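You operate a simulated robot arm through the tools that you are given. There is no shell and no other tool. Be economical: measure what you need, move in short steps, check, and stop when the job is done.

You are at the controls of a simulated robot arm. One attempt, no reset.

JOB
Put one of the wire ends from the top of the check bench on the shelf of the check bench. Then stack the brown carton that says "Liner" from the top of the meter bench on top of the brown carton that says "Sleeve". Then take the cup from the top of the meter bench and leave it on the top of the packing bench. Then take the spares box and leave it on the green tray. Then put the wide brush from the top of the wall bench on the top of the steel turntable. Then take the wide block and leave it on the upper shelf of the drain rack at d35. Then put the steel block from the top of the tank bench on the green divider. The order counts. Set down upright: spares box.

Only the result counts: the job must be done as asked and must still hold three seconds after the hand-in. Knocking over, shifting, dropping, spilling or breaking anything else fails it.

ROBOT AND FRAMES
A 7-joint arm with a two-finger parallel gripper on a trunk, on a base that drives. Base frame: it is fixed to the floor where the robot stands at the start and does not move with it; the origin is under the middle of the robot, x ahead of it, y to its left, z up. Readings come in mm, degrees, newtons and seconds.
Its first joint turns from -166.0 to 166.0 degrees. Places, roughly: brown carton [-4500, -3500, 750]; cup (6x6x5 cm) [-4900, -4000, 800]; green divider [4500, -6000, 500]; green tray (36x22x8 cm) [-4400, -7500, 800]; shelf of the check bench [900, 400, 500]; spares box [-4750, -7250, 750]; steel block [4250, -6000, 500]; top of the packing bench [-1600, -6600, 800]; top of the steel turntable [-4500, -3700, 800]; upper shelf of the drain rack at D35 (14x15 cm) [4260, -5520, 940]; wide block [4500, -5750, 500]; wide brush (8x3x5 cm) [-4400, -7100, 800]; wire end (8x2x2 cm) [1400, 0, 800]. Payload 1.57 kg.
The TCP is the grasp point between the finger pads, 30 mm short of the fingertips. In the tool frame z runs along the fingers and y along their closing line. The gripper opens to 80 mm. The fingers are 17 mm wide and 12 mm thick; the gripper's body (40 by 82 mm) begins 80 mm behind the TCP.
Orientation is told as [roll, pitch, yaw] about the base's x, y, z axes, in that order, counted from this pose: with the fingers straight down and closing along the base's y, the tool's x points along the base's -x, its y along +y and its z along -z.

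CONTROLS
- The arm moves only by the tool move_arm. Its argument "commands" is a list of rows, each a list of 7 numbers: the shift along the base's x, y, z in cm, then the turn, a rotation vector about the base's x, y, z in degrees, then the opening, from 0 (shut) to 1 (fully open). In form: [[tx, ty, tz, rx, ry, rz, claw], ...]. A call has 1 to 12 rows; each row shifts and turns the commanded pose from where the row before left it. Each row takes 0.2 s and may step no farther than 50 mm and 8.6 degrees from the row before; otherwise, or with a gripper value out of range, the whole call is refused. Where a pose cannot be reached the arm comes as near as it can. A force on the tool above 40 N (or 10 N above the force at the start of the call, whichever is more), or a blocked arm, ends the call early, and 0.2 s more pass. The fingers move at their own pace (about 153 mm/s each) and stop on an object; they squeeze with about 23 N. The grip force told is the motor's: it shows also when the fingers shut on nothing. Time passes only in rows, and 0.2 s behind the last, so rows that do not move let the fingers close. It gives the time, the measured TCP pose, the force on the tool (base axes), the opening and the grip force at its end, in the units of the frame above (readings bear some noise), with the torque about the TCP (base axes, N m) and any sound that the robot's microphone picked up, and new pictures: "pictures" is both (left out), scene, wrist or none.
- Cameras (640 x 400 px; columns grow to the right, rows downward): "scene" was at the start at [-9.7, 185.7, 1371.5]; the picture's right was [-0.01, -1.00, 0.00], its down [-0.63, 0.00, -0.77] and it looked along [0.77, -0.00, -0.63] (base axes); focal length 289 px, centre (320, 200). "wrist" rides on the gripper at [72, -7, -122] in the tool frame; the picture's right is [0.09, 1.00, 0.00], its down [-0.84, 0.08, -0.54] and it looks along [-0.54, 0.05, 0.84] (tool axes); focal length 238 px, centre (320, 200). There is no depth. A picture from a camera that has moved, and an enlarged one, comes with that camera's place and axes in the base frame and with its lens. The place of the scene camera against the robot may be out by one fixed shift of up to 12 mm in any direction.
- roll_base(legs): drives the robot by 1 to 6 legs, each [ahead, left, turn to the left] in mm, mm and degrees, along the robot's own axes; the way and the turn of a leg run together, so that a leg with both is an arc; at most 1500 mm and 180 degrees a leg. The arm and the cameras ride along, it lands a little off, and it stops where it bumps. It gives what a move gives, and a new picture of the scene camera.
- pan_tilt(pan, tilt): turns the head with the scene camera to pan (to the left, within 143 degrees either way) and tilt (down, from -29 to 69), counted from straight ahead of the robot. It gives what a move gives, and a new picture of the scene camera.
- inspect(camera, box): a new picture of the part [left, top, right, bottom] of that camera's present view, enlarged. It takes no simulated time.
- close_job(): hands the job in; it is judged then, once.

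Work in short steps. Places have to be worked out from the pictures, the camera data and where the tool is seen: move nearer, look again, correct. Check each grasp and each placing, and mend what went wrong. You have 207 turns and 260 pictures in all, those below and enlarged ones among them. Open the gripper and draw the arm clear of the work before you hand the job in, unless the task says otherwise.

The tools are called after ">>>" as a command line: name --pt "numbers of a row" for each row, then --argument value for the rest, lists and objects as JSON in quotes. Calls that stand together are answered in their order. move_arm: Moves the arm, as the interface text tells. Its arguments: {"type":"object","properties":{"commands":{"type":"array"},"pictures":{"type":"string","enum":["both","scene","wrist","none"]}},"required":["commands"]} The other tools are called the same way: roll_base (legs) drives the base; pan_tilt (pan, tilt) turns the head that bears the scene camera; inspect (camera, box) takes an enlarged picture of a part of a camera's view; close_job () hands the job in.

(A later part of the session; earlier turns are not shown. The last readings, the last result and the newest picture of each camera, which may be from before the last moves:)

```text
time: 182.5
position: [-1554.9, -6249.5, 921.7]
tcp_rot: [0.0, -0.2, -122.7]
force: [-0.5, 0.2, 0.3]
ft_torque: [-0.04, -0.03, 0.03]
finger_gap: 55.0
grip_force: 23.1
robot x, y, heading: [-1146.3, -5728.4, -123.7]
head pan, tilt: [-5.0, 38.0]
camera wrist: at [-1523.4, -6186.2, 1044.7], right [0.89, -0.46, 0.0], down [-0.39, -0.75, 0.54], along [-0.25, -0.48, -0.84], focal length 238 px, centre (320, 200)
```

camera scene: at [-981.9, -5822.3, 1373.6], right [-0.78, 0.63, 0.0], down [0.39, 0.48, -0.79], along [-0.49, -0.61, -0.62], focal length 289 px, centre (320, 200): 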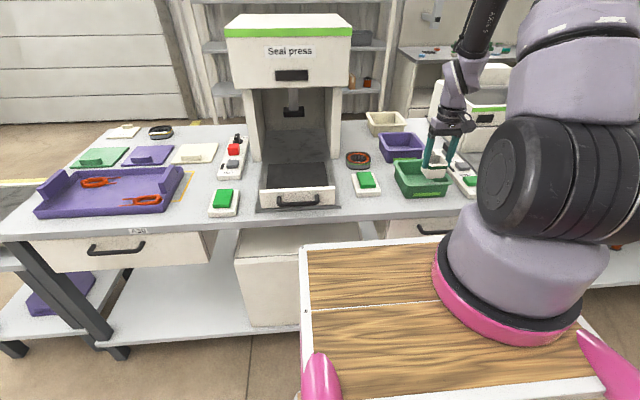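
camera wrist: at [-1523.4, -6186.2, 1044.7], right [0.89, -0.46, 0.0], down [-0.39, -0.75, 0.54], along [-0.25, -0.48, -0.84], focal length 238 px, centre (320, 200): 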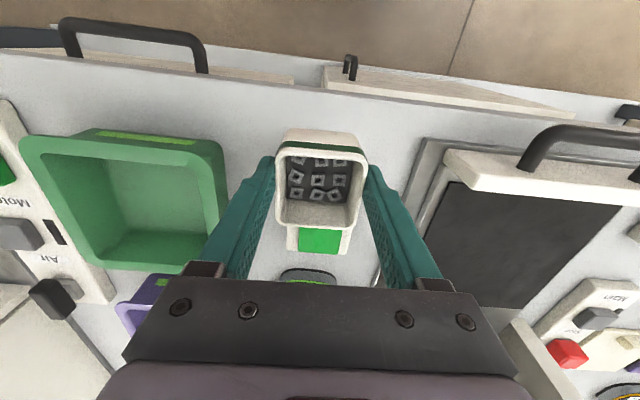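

Adjust 10 mm deeper and lower to z≈860, then feel for the bench in small steps.

>>> move_arm --pt "-0.5 -0.85 -2 0 0 0 0" --pt "0 0 -2 0 0 0 0" --pt "0 0 -2 0 0 0 0" --pt "0 0 -0.5 0 0 0 0" --pt "0 0 -0.5 0 0 0 0" --pt "0 0 -0.5 0 0 0 0" --pt "0 0 -0.5 0 0 0 0" --pictures "wrist"

```text
time: 184.1
position: [-1558.8, -6258.0, 843.6]
tcp_rot: [0.0, -0.1, -122.8]
force: [4.7, 6.9, 17.9]
ft_torque: [-0.25, 0.53, -0.14]
finger_gap: 55.6
grip_force: 23.3
robot x, y, heading: [-1149.2, -5731.1, -123.7]
head pan, tilt: [-5.0, 38.0]
camera wrist: at [-1527.5, -6194.5, 965.3], right [0.89, -0.46, 0.0], down [-0.39, -0.74, 0.54], along [-0.25, -0.48, -0.84], focal length 238 px, centre (320, 200)
```

wrist: 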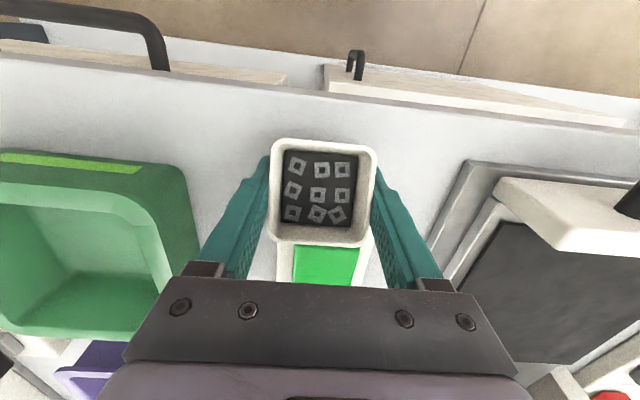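

Contact at 843 with sideways torque suggests the back of the cup touched the button box (bench nearer z=800). Raise, shift 8 mm toward the edge, look.

>>> move_arm --pt "0 0 1.5 0 0 0 0" --pt "0.43 0.67 0 0 0 0 0"

>>> inspect --camera "scene" --box '[320, 130, 460, 240]'

```text
time: 184.7
position: [-1555.2, -6251.7, 857.7]
tcp_rot: [0.0, -0.2, -122.6]
force: [0.1, 0.0, -0.9]
ft_torque: [-0.01, 0.0, 0.03]
finger_gap: 55.7
grip_force: 22.9
robot x, y, heading: [-1147.1, -5729.8, -123.9]
head pan, tilt: [-5.0, 38.0]
camera scene: at [-982.3, -5822.7, 1373.6], right [-0.78, 0.63, 0.0], down [0.39, 0.48, -0.79], along [-0.49, -0.61, -0.62], focal length 289 px, centre (320, 200)
camera wrist: at [-1523.6, -6188.1, 979.8], right [0.89, -0.46, 0.0], down [-0.39, -0.75, 0.54], along [-0.25, -0.48, -0.84], focal length 238 px, centre (320, 200)
```

scene: 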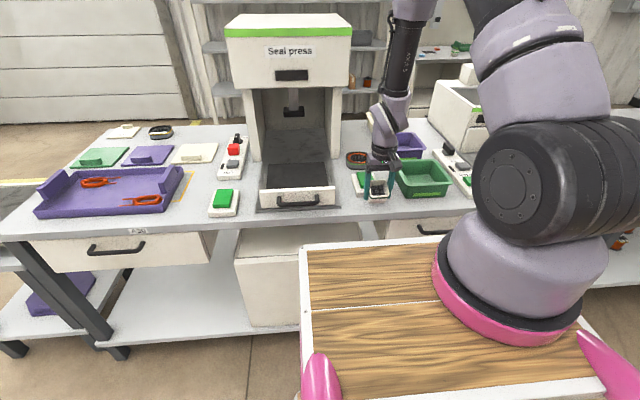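
wrist: 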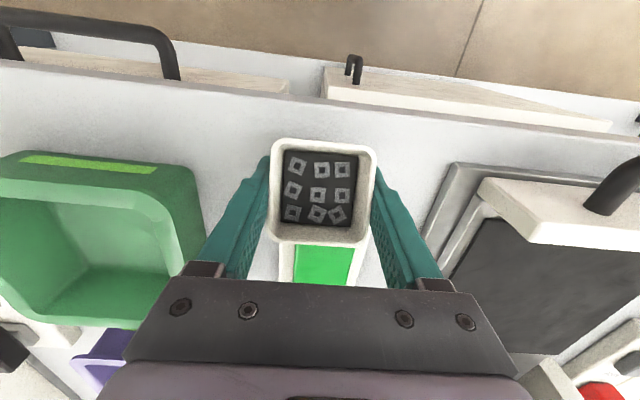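

```text
3.64 times, centred on (390, 185) of scene
camera zoom: at [-982.3, -5822.7, 1373.6], right [-0.78, 0.63, 0.0], down [0.39, 0.48, -0.79], along [-0.49, -0.61, -0.62], focal length 1051 px, centre (66, 254)
```

zoom: 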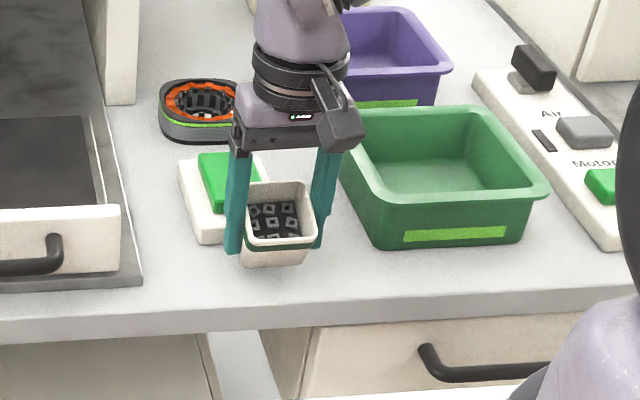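

The cup got tilted a little toward me in the grip; parts are still inside. Lower gently so its near bottom edge meets the bench and levels it.

>>> move_arm --pt "0 0 -0.4 0 0 0 0" --pt "0 0 -0.3 0 0 0 0" --pt "0 0 -0.3 0 0 0 0" --pictures "wrist"

>>> inspect --camera "scene" --box '[350, 160, 420, 220]'

```text
time: 185.5
position: [-1554.2, -6251.8, 846.5]
tcp_rot: [0.0, 0.0, -122.8]
force: [-0.7, 0.4, -0.7]
ft_torque: [-0.02, -0.01, 0.03]
finger_gap: 55.5
grip_force: 23.1
robot x, y, heading: [-1149.4, -5730.2, -123.6]
head pan, tilt: [-5.0, 38.0]
camera wrist: at [-1523.6, -6188.1, 969.2], right [0.89, -0.46, 0.0], down [-0.39, -0.75, 0.54], along [-0.25, -0.48, -0.84], focal length 238 px, centre (320, 200)
```

wrist: 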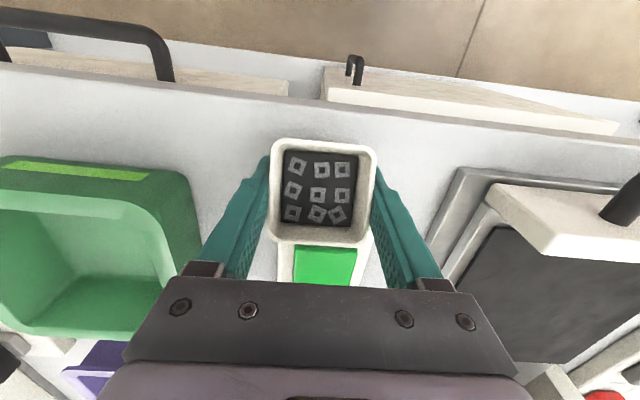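

```text
6.67 times, centred on (385, 190) of scene
camera zoom: at [-982.2, -5822.6, 1373.6], right [-0.78, 0.63, 0.0], down [0.39, 0.48, -0.79], along [-0.49, -0.61, -0.62], focal length 1926 px, centre (-113, 267)
```

zoom: 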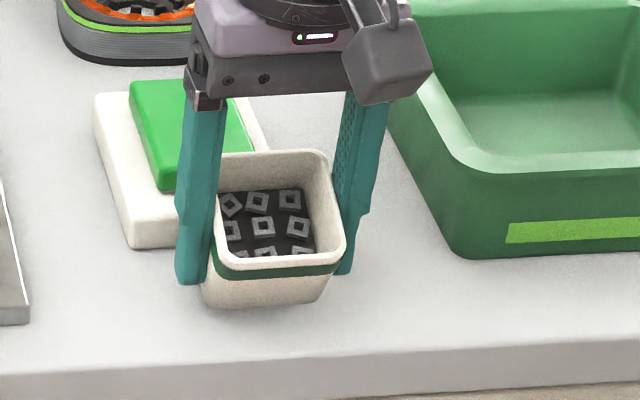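

Continue down gently to level it.

>>> move_arm --pt "0 0 -0.3 0 0 0 0" --pt "0 0 -0.3 0 0 0 0" --pt "0 0 -0.3 0 0 0 0" --pictures "none"

>>> inspect --camera "scene" --box '[350, 160, 420, 220]'

```text
time: 186.3
position: [-1556.6, -6252.7, 839.4]
tcp_rot: [0.0, -0.3, -122.7]
force: [-4.6, -0.1, 21.0]
ft_torque: [0.2, 0.03, 0.01]
finger_gap: 55.5
grip_force: 22.9
robot x, y, heading: [-1146.3, -5724.6, -124.0]
head pan, tilt: [-5.0, 38.0]
```

```text
6.67 times, centred on (385, 190) of scene
camera zoom: at [-982.0, -5822.1, 1373.6], right [-0.78, 0.63, 0.0], down [0.39, 0.48, -0.79], along [-0.49, -0.61, -0.62], focal length 1926 px, centre (-113, 267)
```

zoom: 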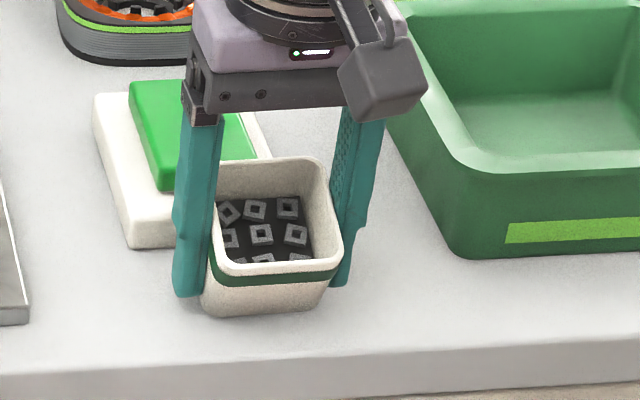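

Cup is tilted ~30° toward me in the grip. I'll raise 2 cm and pitch the tool to level the cup instead of forcing it.

>>> move_arm --pt "0 0 1 0 0 0 0" --pt "0 0 1.2 0 0 0 0" --pt "0 0 0 6.0 -3.85 0 0" --pt "0 0 0 6.0 -3.85 0 0" --pt "0 0 0 6.0 -3.85 0 0" --pt "0 0 0 5.0 -3.2 0 0" --pictures "none"

>>> inspect --camera "scene" --box '[340, 140, 440, 220]'

```text
time: 187.7
position: [-1556.0, -6252.2, 861.4]
tcp_rot: [-0.1, 27.3, -122.6]
force: [0.1, 0.6, -0.4]
ft_torque: [0.0, 0.0, -0.01]
finger_gap: 55.6
grip_force: 23.0
robot x, y, heading: [-1145.4, -5730.2, -123.7]
head pan, tilt: [-5.0, 38.0]
```

```text
5.00 times, centred on (390, 180) of scene
camera zoom: at [-982.1, -5822.4, 1373.6], right [-0.78, 0.63, 0.0], down [0.39, 0.48, -0.79], along [-0.49, -0.61, -0.62], focal length 1445 px, centre (-30, 300)
```

zoom: 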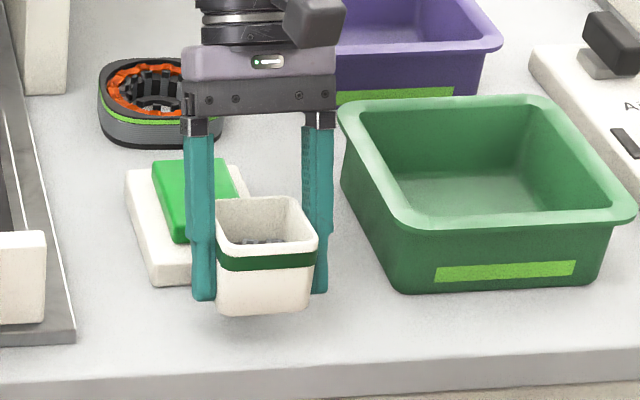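

Nearly level; turn 5° more and lower in small steps.

>>> move_arm --pt "0 0 0 4.2 -2.7 0 0" --pt "0 0 -0.5 0 0 0 0" --pt "0 0 -0.4 0 0 0 0" --pt "0 0 -0.4 0 0 0 0" --pictures "none"

>>> inspect --camera "scene" --box '[340, 140, 440, 220]'

```text
time: 188.7
position: [-1556.4, -6252.2, 848.2]
tcp_rot: [0.1, 32.2, -122.7]
force: [-0.4, 0.6, 0.2]
ft_torque: [-0.01, 0.0, 0.0]
finger_gap: 55.5
grip_force: 23.1
robot x, y, heading: [-1144.7, -5728.7, -124.1]
head pan, tilt: [-5.0, 38.0]
```

```text
5.00 times, centred on (390, 180) of scene
camera zoom: at [-982.2, -5822.6, 1373.6], right [-0.78, 0.63, 0.0], down [0.39, 0.48, -0.79], along [-0.49, -0.61, -0.62], focal length 1445 px, centre (-30, 300)
```

zoom: 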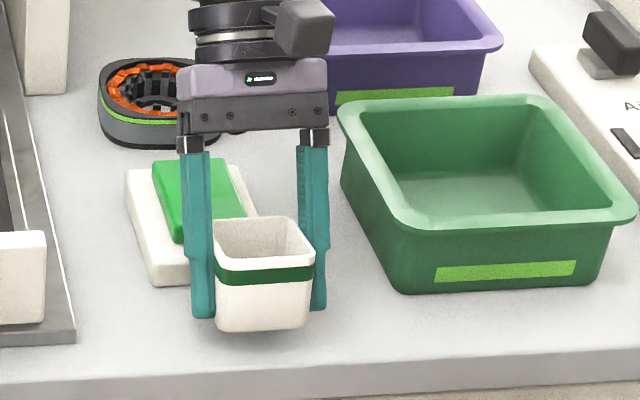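

Level now. Lower until light contact.

>>> move_arm --pt "0 0 -0.3 0 0 0 0" --pt "0 0 -0.3 0 0 0 0" --pt "0 0 -0.2 0 0 0 0" --pictures "none"

```text
time: 189.5
position: [-1556.2, -6250.8, 839.4]
tcp_rot: [0.0, 32.1, -122.7]
force: [-0.4, -0.2, -1.0]
ft_torque: [-0.03, -0.01, 0.02]
finger_gap: 55.8
grip_force: 23.3
robot x, y, heading: [-1145.0, -5732.1, -123.9]
head pan, tilt: [-5.0, 38.0]
```

>>> move_arm --pt "0 0 -0.2 0 0 0 0" --pt "0 0 -0.2 0 0 0 0" --pt "0 0 -0.2 0 0 0 0" --pictures "none"

>>> inspect --camera "scene" --box '[340, 140, 440, 220]'

```text
time: 190.3
position: [-1555.4, -6251.9, 834.2]
tcp_rot: [0.0, 32.2, -122.7]
force: [1.0, 3.1, 19.0]
ft_torque: [-0.32, 0.19, -0.05]
finger_gap: 56.0
grip_force: 23.7
robot x, y, heading: [-1144.8, -5725.7, -123.8]
head pan, tilt: [-5.0, 38.0]
```

```text
5.00 times, centred on (390, 180) of scene
camera zoom: at [-981.9, -5822.0, 1373.6], right [-0.78, 0.63, 0.0], down [0.39, 0.48, -0.79], along [-0.49, -0.61, -0.62], focal length 1445 px, centre (-30, 300)
```

zoom: 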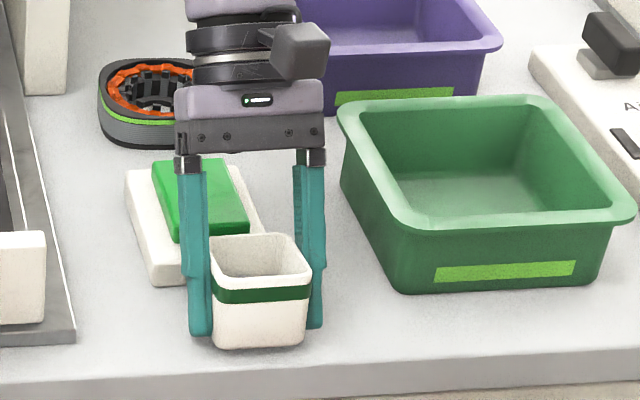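

Contact on the bench, cup upright. Ease 1 mm, open, and lift straight up.

>>> move_arm --pt "0 0 0.1 0 0 0 0" --pt "0 0 0 0 0 0 0.8" --pt "0 0 0 0 0 0 1" --pt "0 0 0 0 0 0 1" --pt "0 0 2 0 0 0 1" --pt "0 0 4 0 0 0 1" --pt "0 0 4 0 0 0 1"

>>> inspect --camera "scene" --box '[320, 140, 440, 230]'

```text
time: 191.9
position: [-1556.8, -6251.9, 934.7]
tcp_rot: [0.0, 32.3, -122.5]
force: [0.1, 0.1, -1.4]
ft_torque: [0.0, -0.03, 0.01]
finger_gap: 80.1
grip_force: 0.1
robot x, y, heading: [-1148.7, -5732.1, -123.7]
head pan, tilt: [-5.0, 38.0]
camera scene: at [-982.5, -5822.9, 1373.6], right [-0.78, 0.63, 0.0], down [0.39, 0.48, -0.79], along [-0.49, -0.61, -0.62], focal length 289 px, centre (320, 200)
camera wrist: at [-1565.2, -6253.1, 1076.8], right [0.88, -0.47, 0.05], down [-0.47, -0.88, 0.01], along [0.04, -0.03, -1.0], focal length 238 px, centre (320, 200)
```

scene: 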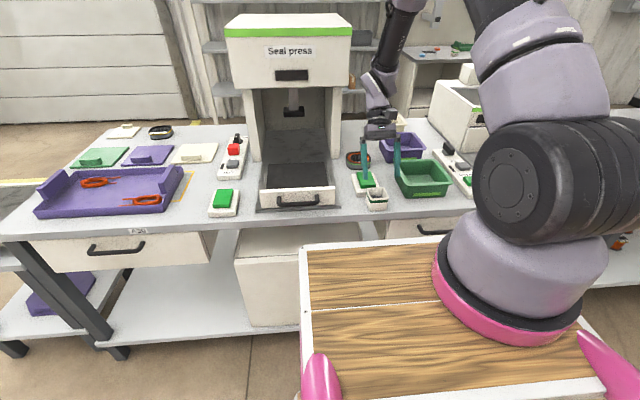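
wrist: 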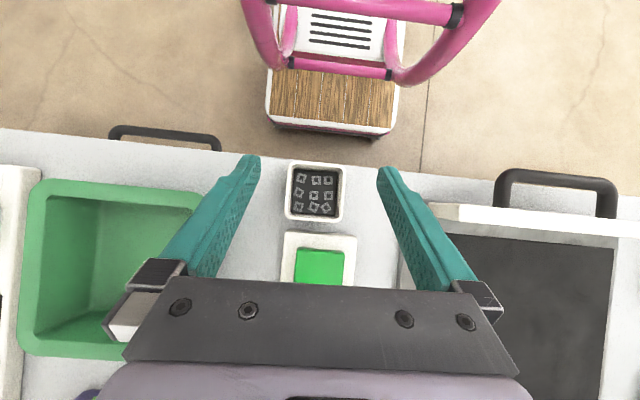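

```text
4.44 times, centred on (380, 185) of scene
camera zoom: at [-982.5, -5822.9, 1373.6], right [-0.78, 0.63, 0.0], down [0.39, 0.48, -0.79], along [-0.49, -0.61, -0.62], focal length 1284 px, centre (53, 267)
```

zoom: 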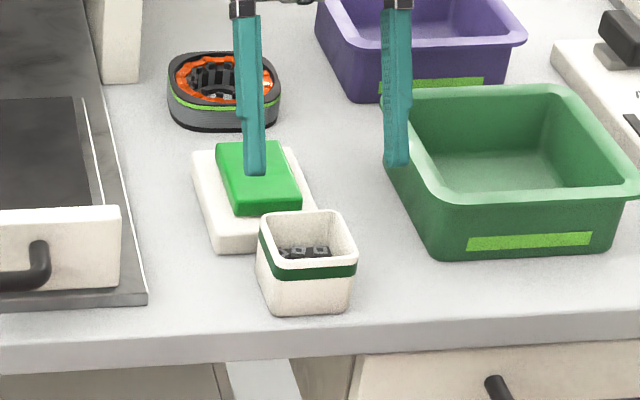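

Cup stands upright on the packing bench with its parts. Level the tool, retract the arm, and drive back along the aisle toward the wall bench.

>>> move_arm --pt "0 0 4 0 0 0 1" --pt "1.8 2.6 2.5 -5.4 3.48 0 1" --pt "1.8 2.6 2.5 -5.4 3.48 0 1" --pt "1.8 2.6 2.5 -5.4 3.48 0 1" --pt "1.8 2.6 2.5 -5.4 3.48 0 1" --pt "1.8 2.6 2.5 -5.4 3.48 0 1" --pictures "none"

>>> roll_base --legs '[[-40, 0, 0], [0, 0, -90], [1400, 0, 0], [1400, 0, 0]]'

>>> pan_tilt --pan 60 --tilt 25

```text
time: 193.3
position: [-1465.2, -6123.6, 1098.1]
tcp_rot: [-0.1, 0.1, -122.7]
force: [-0.1, -0.6, -0.6]
ft_torque: [0.1, -0.03, 0.03]
finger_gap: 80.2
grip_force: 0.0
robot x, y, heading: [-1145.8, -5728.7, -123.8]
head pan, tilt: [-5.0, 38.0]
```

```text
time: 211.2
position: [-3826.1, -3780.4, 1099.8]
tcp_rot: [-0.1, 0.0, 146.6]
force: [0.3, 0.1, 0.4]
ft_torque: [-0.02, 0.0, -0.02]
finger_gap: 80.0
grip_force: 0.1
robot x, y, heading: [-3436.1, -4101.5, 145.1]
head pan, tilt: [-5.0, 38.0]
camera scene: at [-3523.5, -4267.1, 1373.6], right [0.64, 0.77, 0.0], down [0.47, -0.39, -0.79], along [-0.61, 0.5, -0.62], focal length 289 px, centre (320, 200)
```

scene: 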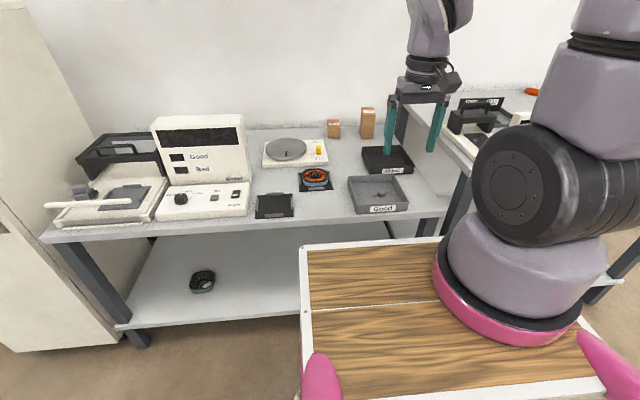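

```text
time: 212.5
position: [-3825.9, -3780.5, 1099.4]
tcp_rot: [-0.1, 0.1, 146.6]
force: [0.0, -0.3, 0.9]
ft_torque: [-0.03, -0.01, -0.02]
finger_gap: 80.0
grip_force: 0.1
robot x, y, heading: [-3436.3, -4107.1, 145.5]
head pan, tilt: [60.0, 25.0]
camera scene: at [-3540.3, -4361.6, 1393.9], right [-0.43, 0.9, 0.0], down [0.38, 0.18, -0.91], along [-0.82, -0.39, -0.42], focal length 289 px, centre (320, 200)
```

scene: 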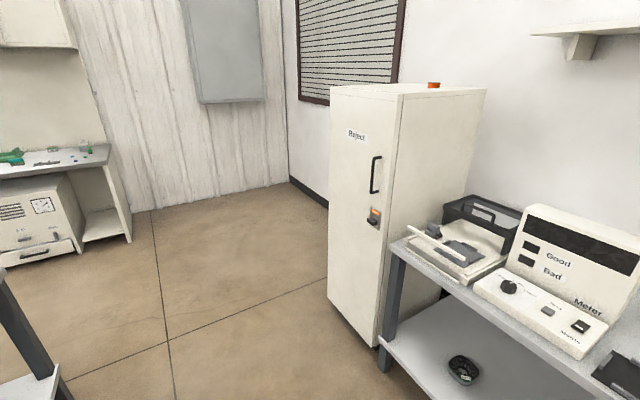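

Wall bench is ahead-left. Turn left 93°, drive 1.9 m along the passage, then align to the wall bench.

>>> roll_base --legs '[[0, 0, 93.3], [950, 0, 0], [950, 0, 0], [0, 0, -3.5]]'

>>> pan_tilt --pan 20 --tilt 25

```text
time: 226.5
position: [-4745.9, -6136.3, 1099.6]
tcp_rot: [-0.1, 0.0, -123.4]
force: [-0.5, -0.6, -0.1]
ft_torque: [-0.05, 0.01, 0.01]
finger_gap: 79.9
grip_force: 0.1
robot x, y, heading: [-4419.1, -5746.5, -124.6]
head pan, tilt: [60.0, 25.0]
camera scene: at [-4163.9, -5860.2, 1394.0], right [-0.9, -0.43, 0.0], down [-0.18, 0.38, -0.91], along [0.39, -0.82, -0.42], focal length 289 px, centre (320, 200)
```

scene: 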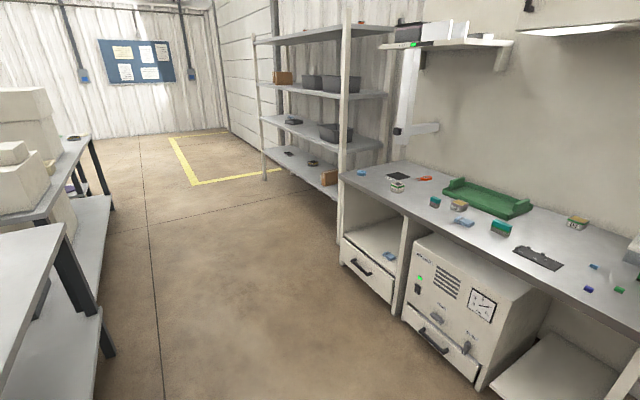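

```text
time: 227.6
position: [-4744.5, -6137.5, 1100.1]
tcp_rot: [-0.1, 0.2, -123.4]
force: [-0.5, -0.4, 0.0]
ft_torque: [-0.01, 0.02, -0.02]
finger_gap: 79.7
grip_force: 0.1
robot x, y, heading: [-4421.6, -5746.2, -124.3]
head pan, tilt: [20.0, 25.0]
camera scene: at [-4226.5, -5866.3, 1394.0], right [-0.97, 0.25, 0.0], down [0.11, 0.41, -0.91], along [-0.23, -0.88, -0.42], focal length 289 px, centre (320, 200)
```

scene: 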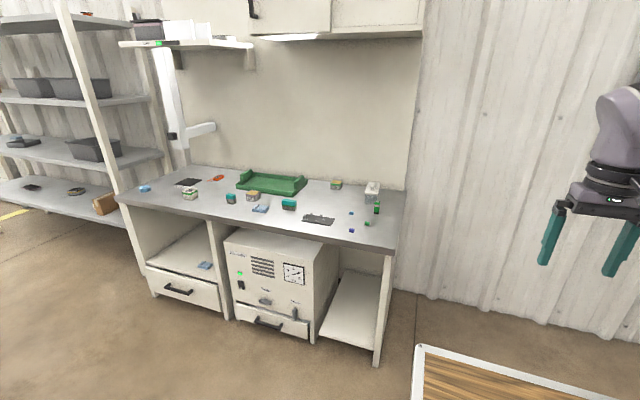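

Zoom the bench top to identify the spares box, brushes and tray.

>>> inspect --camera "scene" --box '[120, 150, 280, 250]'

>>> inspect --camera "scene" --box '[260, 150, 420, 250]'

```text
4.00 times, centred on (200, 200) of scene
camera zoom: at [-4226.5, -5866.3, 1394.0], right [-0.97, 0.25, 0.0], down [0.11, 0.41, -0.91], along [-0.23, -0.88, -0.42], focal length 1156 px, centre (800, 200)
```

zoom: 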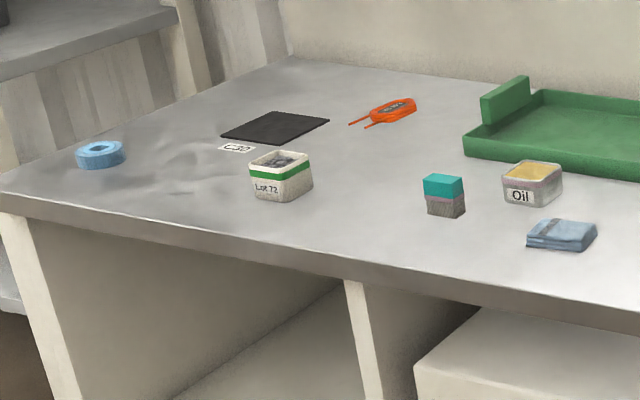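

```text
4.00 times, centred on (340, 200) of scene
camera zoom: at [-4226.5, -5866.3, 1394.0], right [-0.97, 0.25, 0.0], down [0.11, 0.41, -0.91], along [-0.23, -0.88, -0.42], focal length 1156 px, centre (240, 200)
```

zoom: 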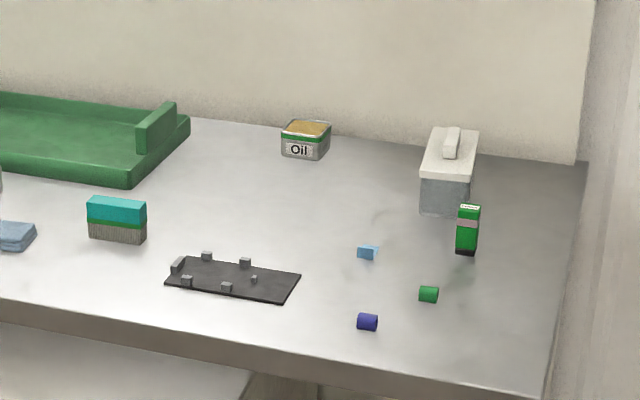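

Spares box = grey box with white lid at the back right; wide brush left of the dark plate; green tray behind. Drive ahead 430, then strafe left 700.

>>> roll_base --legs '[[430, 0, 0.5], [0, 700, 0]]'

>>> pan_tilt --pan 0 --tilt 38

```text
time: 233.7
position: [-4410.1, -6884.0, 1099.7]
tcp_rot: [-0.1, 0.1, -122.9]
force: [-0.8, 1.0, -0.5]
ft_torque: [-0.01, -0.02, 0.01]
finger_gap: 79.7
grip_force: 0.0
robot x, y, heading: [-4088.0, -6494.4, -124.0]
head pan, tilt: [20.0, 25.0]
camera scene: at [-3893.6, -6608.6, 1393.9], right [-0.97, 0.24, 0.0], down [0.1, 0.41, -0.91], along [-0.22, -0.88, -0.42], focal length 289 px, centre (320, 200)
```

scene: 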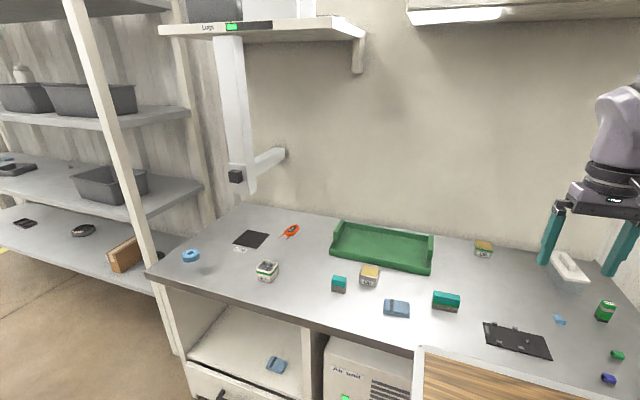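

```text
time: 234.5
position: [-4411.1, -6884.4, 1100.8]
tcp_rot: [-0.1, 0.0, -122.8]
force: [0.1, -0.4, -0.2]
ft_torque: [-0.03, -0.03, 0.03]
finger_gap: 79.9
grip_force: 0.0
robot x, y, heading: [-4087.9, -6490.8, -124.0]
head pan, tilt: [0.0, 38.0]
camera scene: at [-3919.5, -6590.8, 1373.7], right [-0.83, 0.56, 0.0], down [0.34, 0.51, -0.79], along [-0.44, -0.65, -0.62], focal length 289 px, centre (320, 200)
```

scene: 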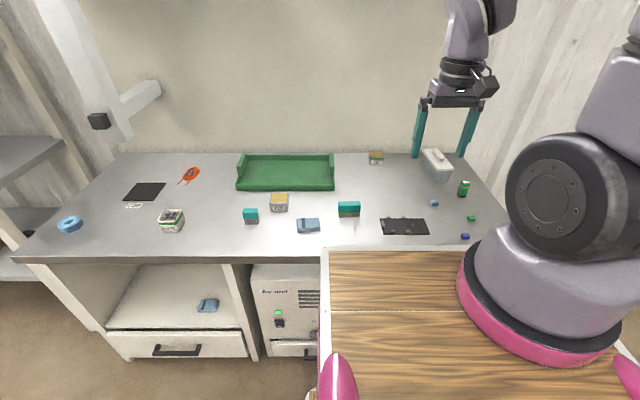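

Move the arm over the box for a wrist look.

>>> move_arm --pt "-4.1 -1.95 0 0 0 0 1" --pt "-4.1 -1.95 0 0 0 0 1" --pt "-4.1 -1.95 0 0 0 0 1" --pt "-4.1 -1.95 0 0 0 0 1" --pt "-4.1 -1.95 0 0 0 0 1" --pt "-4.1 -1.95 -1 0 0 0 1" --pt "-4.1 -1.95 -1 0 0 0 1"

```text
time: 236.1
position: [-4698.5, -7020.7, 1080.8]
tcp_rot: [-0.2, 0.1, -122.9]
force: [0.0, -0.3, 1.3]
ft_torque: [0.05, 0.06, -0.01]
finger_gap: 80.2
grip_force: 0.0
robot x, y, heading: [-4088.3, -6491.8, -123.9]
head pan, tilt: [0.0, 38.0]
camera scene: at [-3919.0, -6590.4, 1373.6], right [-0.83, 0.56, 0.0], down [0.34, 0.51, -0.79], along [-0.44, -0.65, -0.62], focal length 289 px, centre (320, 200)
camera wrist: at [-4665.6, -6958.3, 1202.2], right [0.89, -0.46, 0.0], down [-0.39, -0.75, 0.54], along [-0.25, -0.48, -0.84], focal length 238 px, centre (320, 200)
```

scene: 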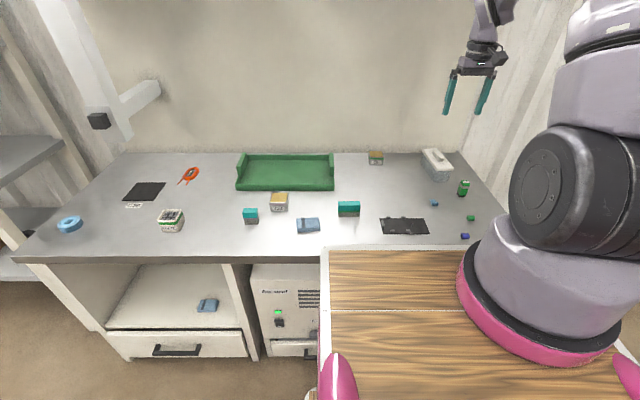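
wrist: 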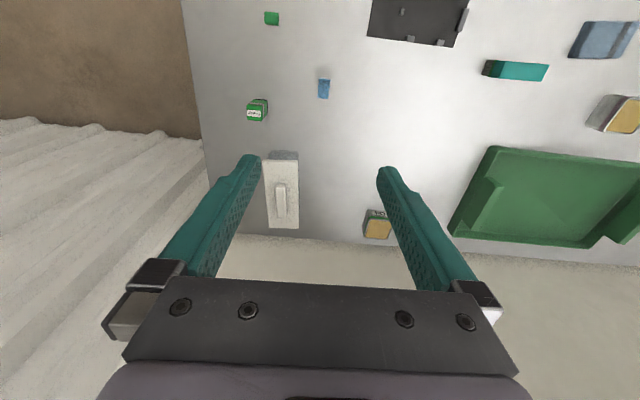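

>>> inspect --camera "wrist" --box '[220, 130, 380, 250]'

>>> inspect --camera "scene" --box '[400, 130, 500, 210]'

```text
3.33 times, centred on (300, 190) of wrist
camera zoom: at [-4665.6, -6958.3, 1202.2], right [0.89, -0.46, 0.0], down [-0.39, -0.75, 0.54], along [-0.25, -0.48, -0.84], focal length 794 px, centre (387, 233)
```

zoom: 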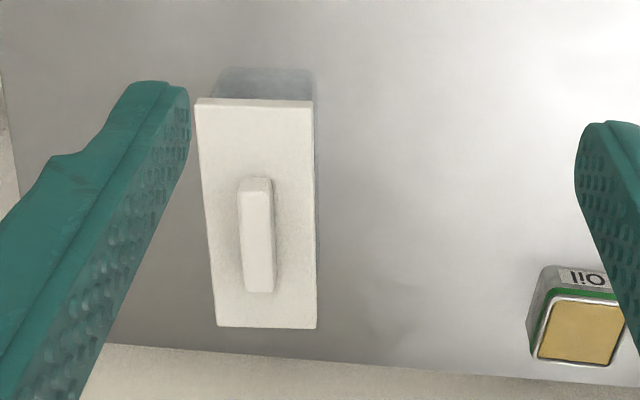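

```text
5.00 times, centred on (450, 170) of scene
camera zoom: at [-3919.0, -6590.4, 1373.6], right [-0.83, 0.56, 0.0], down [0.34, 0.51, -0.79], along [-0.44, -0.65, -0.62], focal length 1445 px, centre (-330, 350)
```

zoom: 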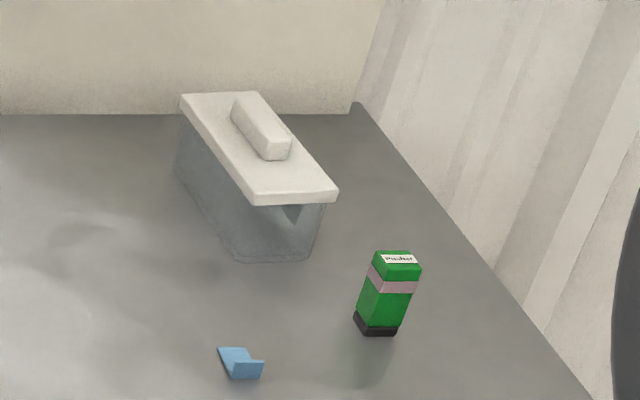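

The bench here is at z≈747; box lid (63×155 mm, top z≈807) is centred ≈[-4846,-7145], axis heading -120°. Drive 40 mm closer and position above it.

>>> roll_base --legs '[[40, 0, 0]]'

```text
time: 237.0
position: [-4719.9, -7055.2, 1079.4]
tcp_rot: [-0.1, 0.1, -122.9]
force: [0.4, 0.6, 1.0]
ft_torque: [0.0, -0.04, -0.01]
finger_gap: 80.1
grip_force: 0.0
robot x, y, heading: [-4113.1, -6523.9, -124.0]
head pan, tilt: [0.0, 38.0]
camera scene: at [-3942.2, -6624.3, 1373.6], right [-0.83, 0.56, 0.0], down [0.34, 0.51, -0.79], along [-0.44, -0.65, -0.62], focal length 289 px, centre (320, 200)
```

scene: 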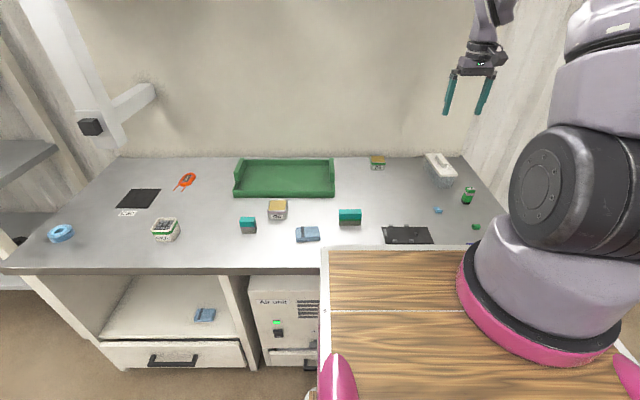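

>>> move_arm --pt "-3.1 -2.2 -2.5 0 0 0.7 1" --pt "-3.1 -2.2 -2.5 0 0 0.7 1" --pt "-3.1 -2.2 -2.5 0 0 0.7 1" --pt "-3.1 -2.2 -2.5 0 0 0.7 1" --pictures "wrist"

```text
time: 238.0
position: [-4843.5, -7141.3, 979.8]
tcp_rot: [-0.1, 0.0, -120.1]
force: [0.7, 0.5, 0.7]
ft_torque: [-0.01, 0.02, -0.02]
finger_gap: 79.9
grip_force: 0.1
robot x, y, heading: [-4116.6, -6526.8, -123.8]
head pan, tilt: [0.0, 38.0]
camera wrist: at [-4815.6, -7077.4, 1101.8], right [0.91, -0.42, 0.0], down [-0.35, -0.76, 0.54], along [-0.23, -0.49, -0.84], focal length 238 px, centre (320, 200)
```

wrist: 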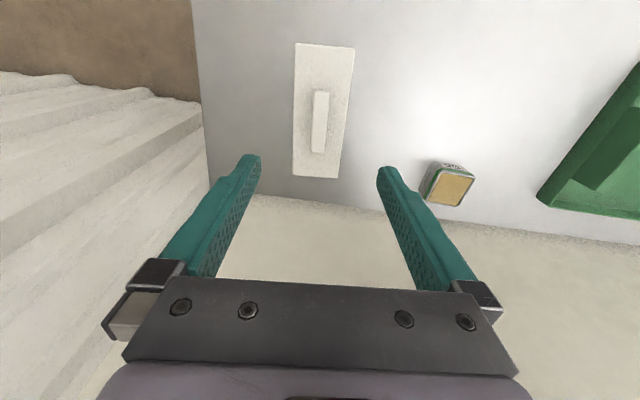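

Aligned. Fine-correct and descend to TCP 792, then close.

>>> move_arm --pt "-0.5 -0.4 -4.5 0 0 1 1" --pt "0 0 -4.7 0 0 0 1" --pt "0 0 -4.7 0 0 0 1" --pt "0 0 -3.5 0 0 0 1" --pictures "wrist"

```text
time: 239.0
position: [-4849.6, -7148.0, 806.3]
tcp_rot: [-0.1, 0.0, -119.1]
force: [-0.6, -0.8, 0.3]
ft_torque: [0.0, -0.01, -0.04]
finger_gap: 80.0
grip_force: 0.0
robot x, y, heading: [-4109.6, -6526.1, -124.0]
head pan, tilt: [0.0, 38.0]
camera wrist: at [-4821.1, -7081.8, 927.9], right [0.92, -0.4, 0.0], down [-0.34, -0.77, 0.54], along [-0.22, -0.5, -0.84], focal length 238 px, centre (320, 200)
```

wrist: 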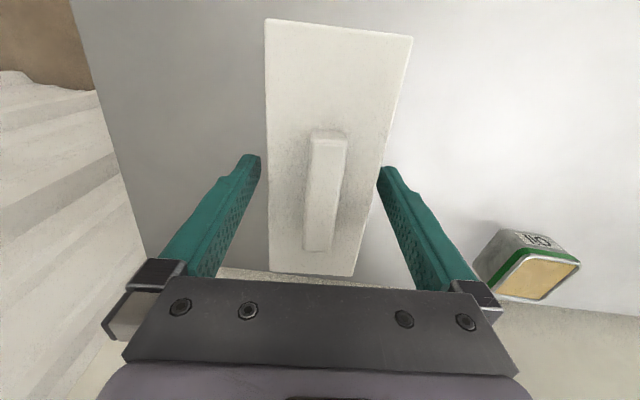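

>>> move_arm --pt "0 0 -1.4 0 0 0 1" --pt "0 0 0 0 0 0 0" --pt "0 0 0 0 0 0 0" --pt "0 0 0.5 0 0 0 0" --pt "0 0 1 0 0 0 0" --pt "0 0 2 0 0 0 0"

```text
time: 240.4
position: [-4849.2, -7147.5, 826.0]
tcp_rot: [0.0, 0.1, -119.2]
force: [0.1, -0.1, -1.2]
ft_torque: [-0.04, -0.04, -0.02]
finger_gap: 62.8
grip_force: 23.7
robot x, y, heading: [-4110.2, -6524.4, -123.9]
head pan, tilt: [0.0, 38.0]
heard: snap
camera scene: at [-3942.4, -6624.4, 1373.6], right [-0.83, 0.56, 0.0], down [0.34, 0.51, -0.79], along [-0.44, -0.65, -0.62], focal length 289 px, centre (320, 200)
camera wrist: at [-4821.5, -7082.0, 949.1], right [0.92, -0.4, 0.0], down [-0.34, -0.77, 0.54], along [-0.22, -0.49, -0.84], focal length 238 px, centre (320, 200)
```

scene: 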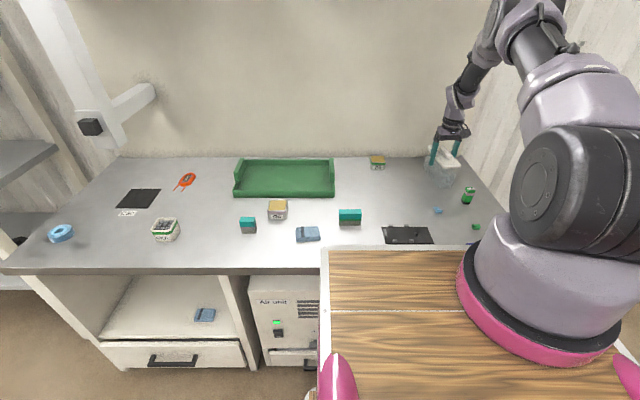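
wrist: 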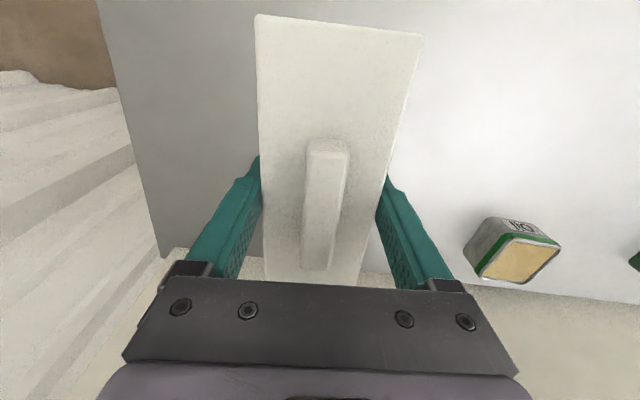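

A snap: the lid seems to have come off. Zoom to see.

>>> inspect --camera "scene" --box '[400, 120, 500, 200]'

```text
5.00 times, centred on (450, 160) of scene
camera zoom: at [-3942.4, -6624.4, 1373.6], right [-0.83, 0.56, 0.0], down [0.34, 0.51, -0.79], along [-0.44, -0.65, -0.62], focal length 1445 px, centre (-330, 400)
```

zoom: 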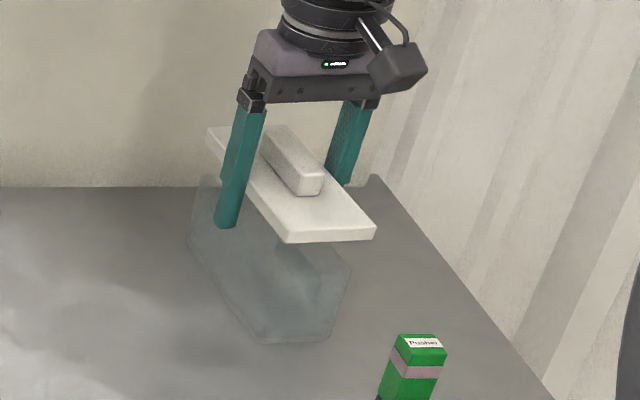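

The lid popped off the body. I'll lower it straight back to snap it on, and later grip the body below the lid instead.

>>> move_arm --pt "0 0 -2 0 0 0 0" --pt "0 0 -1 0 0 0 0" --pt "0 0 -0.4 0 0 0 0" --pt "0 0 -0.2 0 0 0 0" --pictures "wrist"

>>> inspect --camera "scene" --box '[400, 120, 500, 200]'

```text
time: 241.4
position: [-4849.7, -7147.2, 789.9]
tcp_rot: [-0.1, 0.0, -119.1]
force: [-0.8, -0.2, 0.9]
ft_torque: [0.05, -0.07, 0.01]
finger_gap: 62.6
grip_force: 22.7
robot x, y, heading: [-4113.8, -6525.8, -124.2]
head pan, tilt: [0.0, 38.0]
camera wrist: at [-4821.3, -7082.1, 912.9], right [0.92, -0.4, 0.0], down [-0.34, -0.77, 0.54], along [-0.22, -0.49, -0.84], focal length 238 px, centre (320, 200)
```

wrist: 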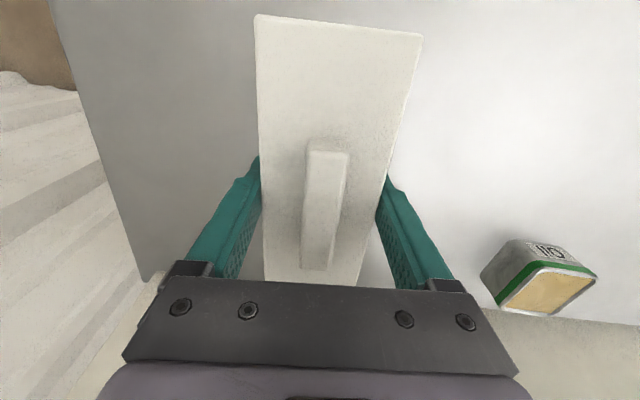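

```text
5.00 times, centred on (450, 160) of scene
camera zoom: at [-3942.2, -6624.2, 1373.6], right [-0.83, 0.56, 0.0], down [0.34, 0.51, -0.79], along [-0.44, -0.65, -0.62], focal length 1445 px, centre (-330, 400)
```

zoom: 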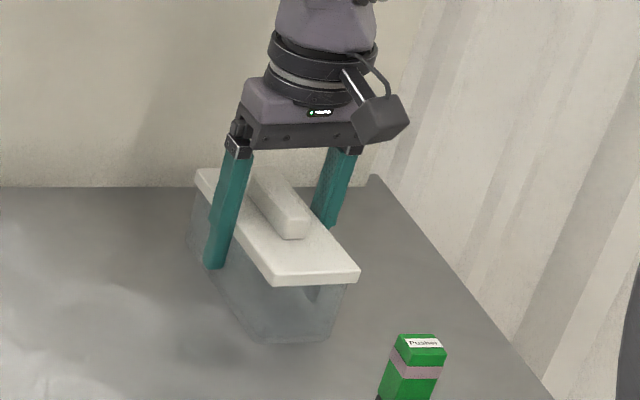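

Continue pressing down in small steps until it seats.

>>> move_arm --pt "0 0 -0.2 0 0 0 0" --pt "0 0 -0.2 0 0 0 0" --pt "0 0 -0.2 0 0 0 0" --pictures "none"

>>> inspect --camera "scene" --box '[410, 140, 480, 200]'

```text
time: 242.2
position: [-4849.2, -7148.3, 787.5]
tcp_rot: [-0.1, -0.1, -119.0]
force: [1.7, -1.8, 30.7]
ft_torque: [-0.03, -0.04, -0.07]
finger_gap: 62.7
grip_force: 22.8
robot x, y, heading: [-4111.3, -6525.7, -124.3]
head pan, tilt: [0.0, 38.0]
```

```text
6.67 times, centred on (445, 170) of scene
camera zoom: at [-3941.1, -6623.4, 1373.5], right [-0.83, 0.56, 0.0], down [0.34, 0.51, -0.79], along [-0.44, -0.65, -0.61], focal length 1926 px, centre (-513, 400)
```

zoom: 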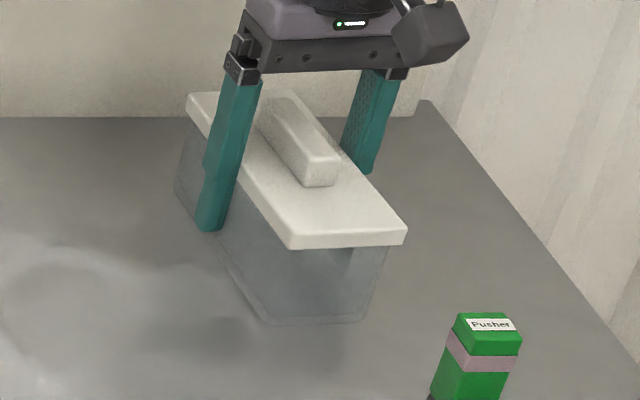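

>>> move_arm --pt "0 0 -0.1 0 0 0 0" --pt "0 0 -0.1 0 0 0 0" --pictures "none"

```text
time: 242.8
position: [-4849.7, -7147.2, 783.0]
tcp_rot: [0.0, -0.2, -119.0]
force: [-2.6, -6.2, 30.8]
ft_torque: [0.03, -0.04, -0.08]
finger_gap: 62.8
grip_force: 22.7
robot x, y, heading: [-4112.7, -6522.7, -123.9]
head pan, tilt: [0.0, 38.0]
```

Fingers are sliding on the lid. Open and look closely whether the lid sits flush.

>>> move_arm --pt "0 0 0.3 0 0 0 0" --pt "0 0 0 0 0 0 1" --pt "0 0 0 0 0 0 1" --pt "0 0 4 0 0 0 1" --pt "0 0 4 0 0 0 1" --pictures "wrist"

>>> inspect --camera "scene" --box '[415, 140, 475, 190]'

```text
time: 244.0
position: [-4847.8, -7145.9, 864.7]
tcp_rot: [0.1, 0.2, -118.9]
force: [0.2, 0.6, -0.5]
ft_torque: [0.03, 0.03, -0.02]
finger_gap: 80.1
grip_force: 0.0
robot x, y, heading: [-4111.3, -6525.9, -124.1]
head pan, tilt: [0.0, 38.0]
heard: snap
camera wrist: at [-4821.0, -7081.2, 986.8], right [0.92, -0.4, 0.0], down [-0.34, -0.77, 0.54], along [-0.22, -0.49, -0.84], focal length 238 px, centre (320, 200)
```

wrist: 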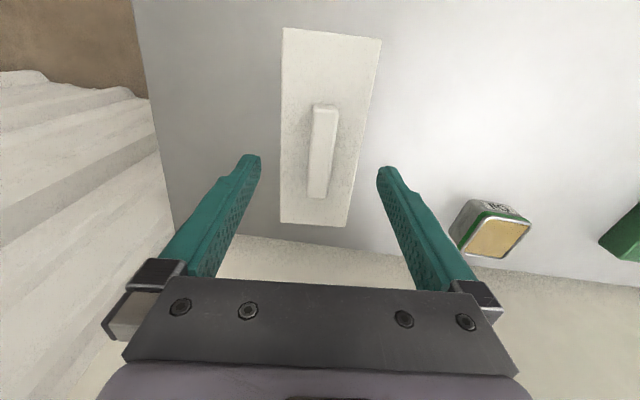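

```text
8.00 times, centred on (445, 165) of scene
camera zoom: at [-3942.6, -6624.5, 1373.7], right [-0.83, 0.56, 0.0], down [0.34, 0.51, -0.79], along [-0.44, -0.65, -0.62], focal length 2312 px, centre (-680, 480)
```

zoom: 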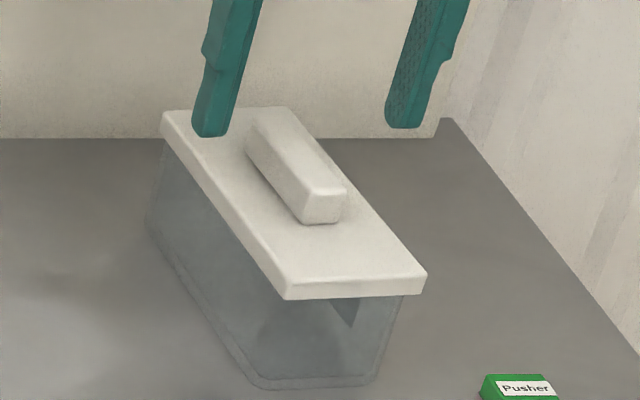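

A snap came on release—likely the lid latching. I'll press on the handle with closed fingers to make sure.

>>> move_arm --pt "0 0 1 0 0 0 0" --pt "0 0 0 0 0 0 0" --pt "0 0 -1 0 0 0 0" --pt "0 0 -0.5 0 0 0 0" --pt "0 0 -0.4 0 0 0 0" --pt "0 0 -0.3 0 0 0 0" --pt "0 0 -0.3 0 0 0 0" --pt "0 0 -0.3 0 0 0 0" --pictures "wrist"

```text
time: 245.7
position: [-4848.9, -7146.7, 854.2]
tcp_rot: [0.0, -0.2, -119.2]
force: [5.5, 4.5, 16.5]
ft_torque: [0.16, -0.14, 0.03]
finger_gap: 0.0
grip_force: 21.2
robot x, y, heading: [-4110.3, -6527.6, -123.9]
head pan, tilt: [0.0, 38.0]
stopped in row 8: the force on the tool passed its limit at 44 N (the readings are from after the stop); the commanded pose is now the measured one
camera wrist: at [-4822.0, -7082.1, 976.1], right [0.91, -0.4, 0.0], down [-0.34, -0.77, 0.54], along [-0.22, -0.5, -0.84], focal length 238 px, centre (320, 200)
```

wrist: 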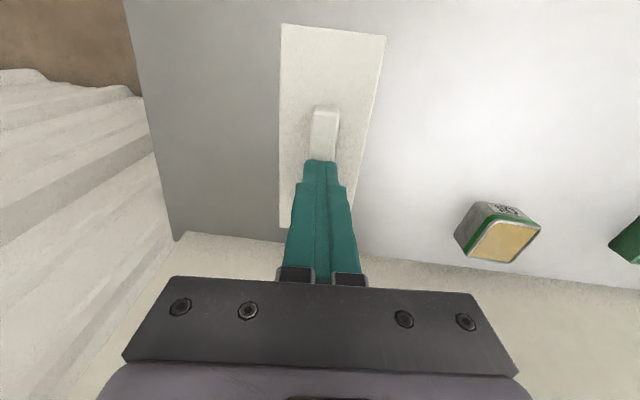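

The lid is on firmly (no movement at 44 N). I'll take the body from the front with a slanted tool under the lid rim; first calibrate the bench height by touching it beside the box.

>>> move_arm --pt "0 0 3 0 0 0 0" --pt "4 -2.2 1 0 0 0 0" --pt "4 -2.2 0 0 0 0 0" --pt "0 0 -4.5 0 0 0 0" --pt "0 0 -4.5 0 0 0 0" --pt "0 0 -0.8 0 0 0 0" --pt "0 0 -0.4 0 0 0 0" --pt "0 0 -0.4 0 0 0 0" --pt "0 0 -0.4 0 0 0 0" --pictures "wrist"

```text
time: 247.7
position: [-4770.1, -7191.7, 781.9]
tcp_rot: [-0.1, 0.0, -119.2]
force: [0.3, 0.6, -0.2]
ft_torque: [0.03, -0.01, -0.03]
finger_gap: 0.1
grip_force: 20.7
robot x, y, heading: [-4111.2, -6526.7, -123.9]
head pan, tilt: [0.0, 38.0]
camera wrist: at [-4742.3, -7126.2, 903.9], right [0.91, -0.4, 0.0], down [-0.34, -0.77, 0.54], along [-0.22, -0.5, -0.84], focal length 238 px, centre (320, 200)
```

wrist: 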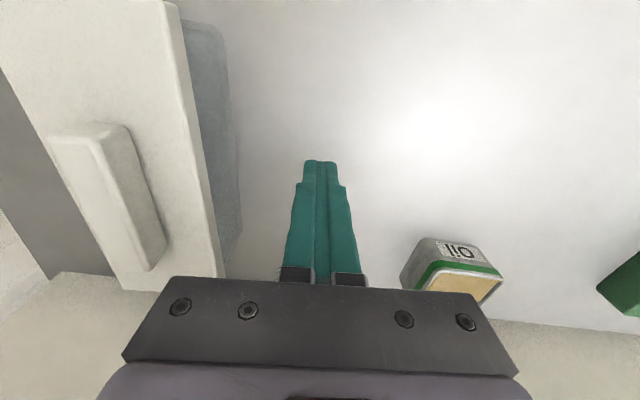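

>>> move_arm --pt "0 0 -0.3 0 0 0 0" --pt "0 0 -0.2 0 0 0 0" --pt "0 0 -0.2 0 0 0 0" --pt "0 0 -0.2 0 0 0 0" --pictures "none"

>>> inspect --camera "scene" --box '[410, 140, 490, 210]'

```text
time: 248.7
position: [-4770.9, -7191.1, 773.3]
tcp_rot: [-0.1, -0.2, -119.0]
force: [-0.2, 0.0, -0.3]
ft_torque: [-0.01, 0.03, -0.02]
finger_gap: 0.0
grip_force: 21.4
robot x, y, heading: [-4114.5, -6523.0, -123.7]
head pan, tilt: [0.0, 38.0]
```

```text
5.71 times, centred on (450, 175) of scene
camera zoom: at [-3942.1, -6624.1, 1373.6], right [-0.83, 0.56, 0.0], down [0.34, 0.51, -0.79], along [-0.44, -0.65, -0.62], focal length 1651 px, centre (-423, 343)
```

zoom: 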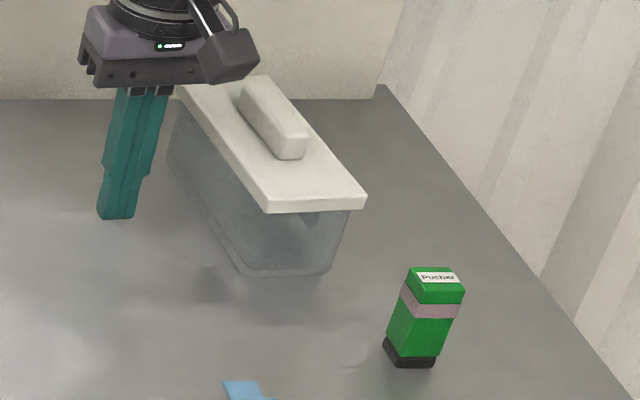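

>>> move_arm --pt "0 0 -0.4 0 0 0 0" --pt "0 0 -0.4 0 0 0 0" --pt "0 0 -0.4 0 0 0 0" --pt "0 0 -0.4 0 0 0 0" --pt "0 0 -0.4 0 0 0 0" --pt "0 0 -0.4 0 0 0 0" --pt "0 0 -0.4 0 0 0 0" --pictures "none"

```text
time: 249.4
position: [-4771.0, -7192.0, 767.9]
tcp_rot: [-0.2, -0.3, -119.3]
force: [8.6, 11.2, 19.2]
ft_torque: [0.47, -0.36, -0.16]
finger_gap: 0.0
grip_force: 20.8
robot x, y, heading: [-4115.7, -6523.8, -123.9]
head pan, tilt: [0.0, 38.0]
stopped in row 3: the force on the tool passed its limit at 46 N (the readings are from after the stop); the commanded pose is now the measured one
```

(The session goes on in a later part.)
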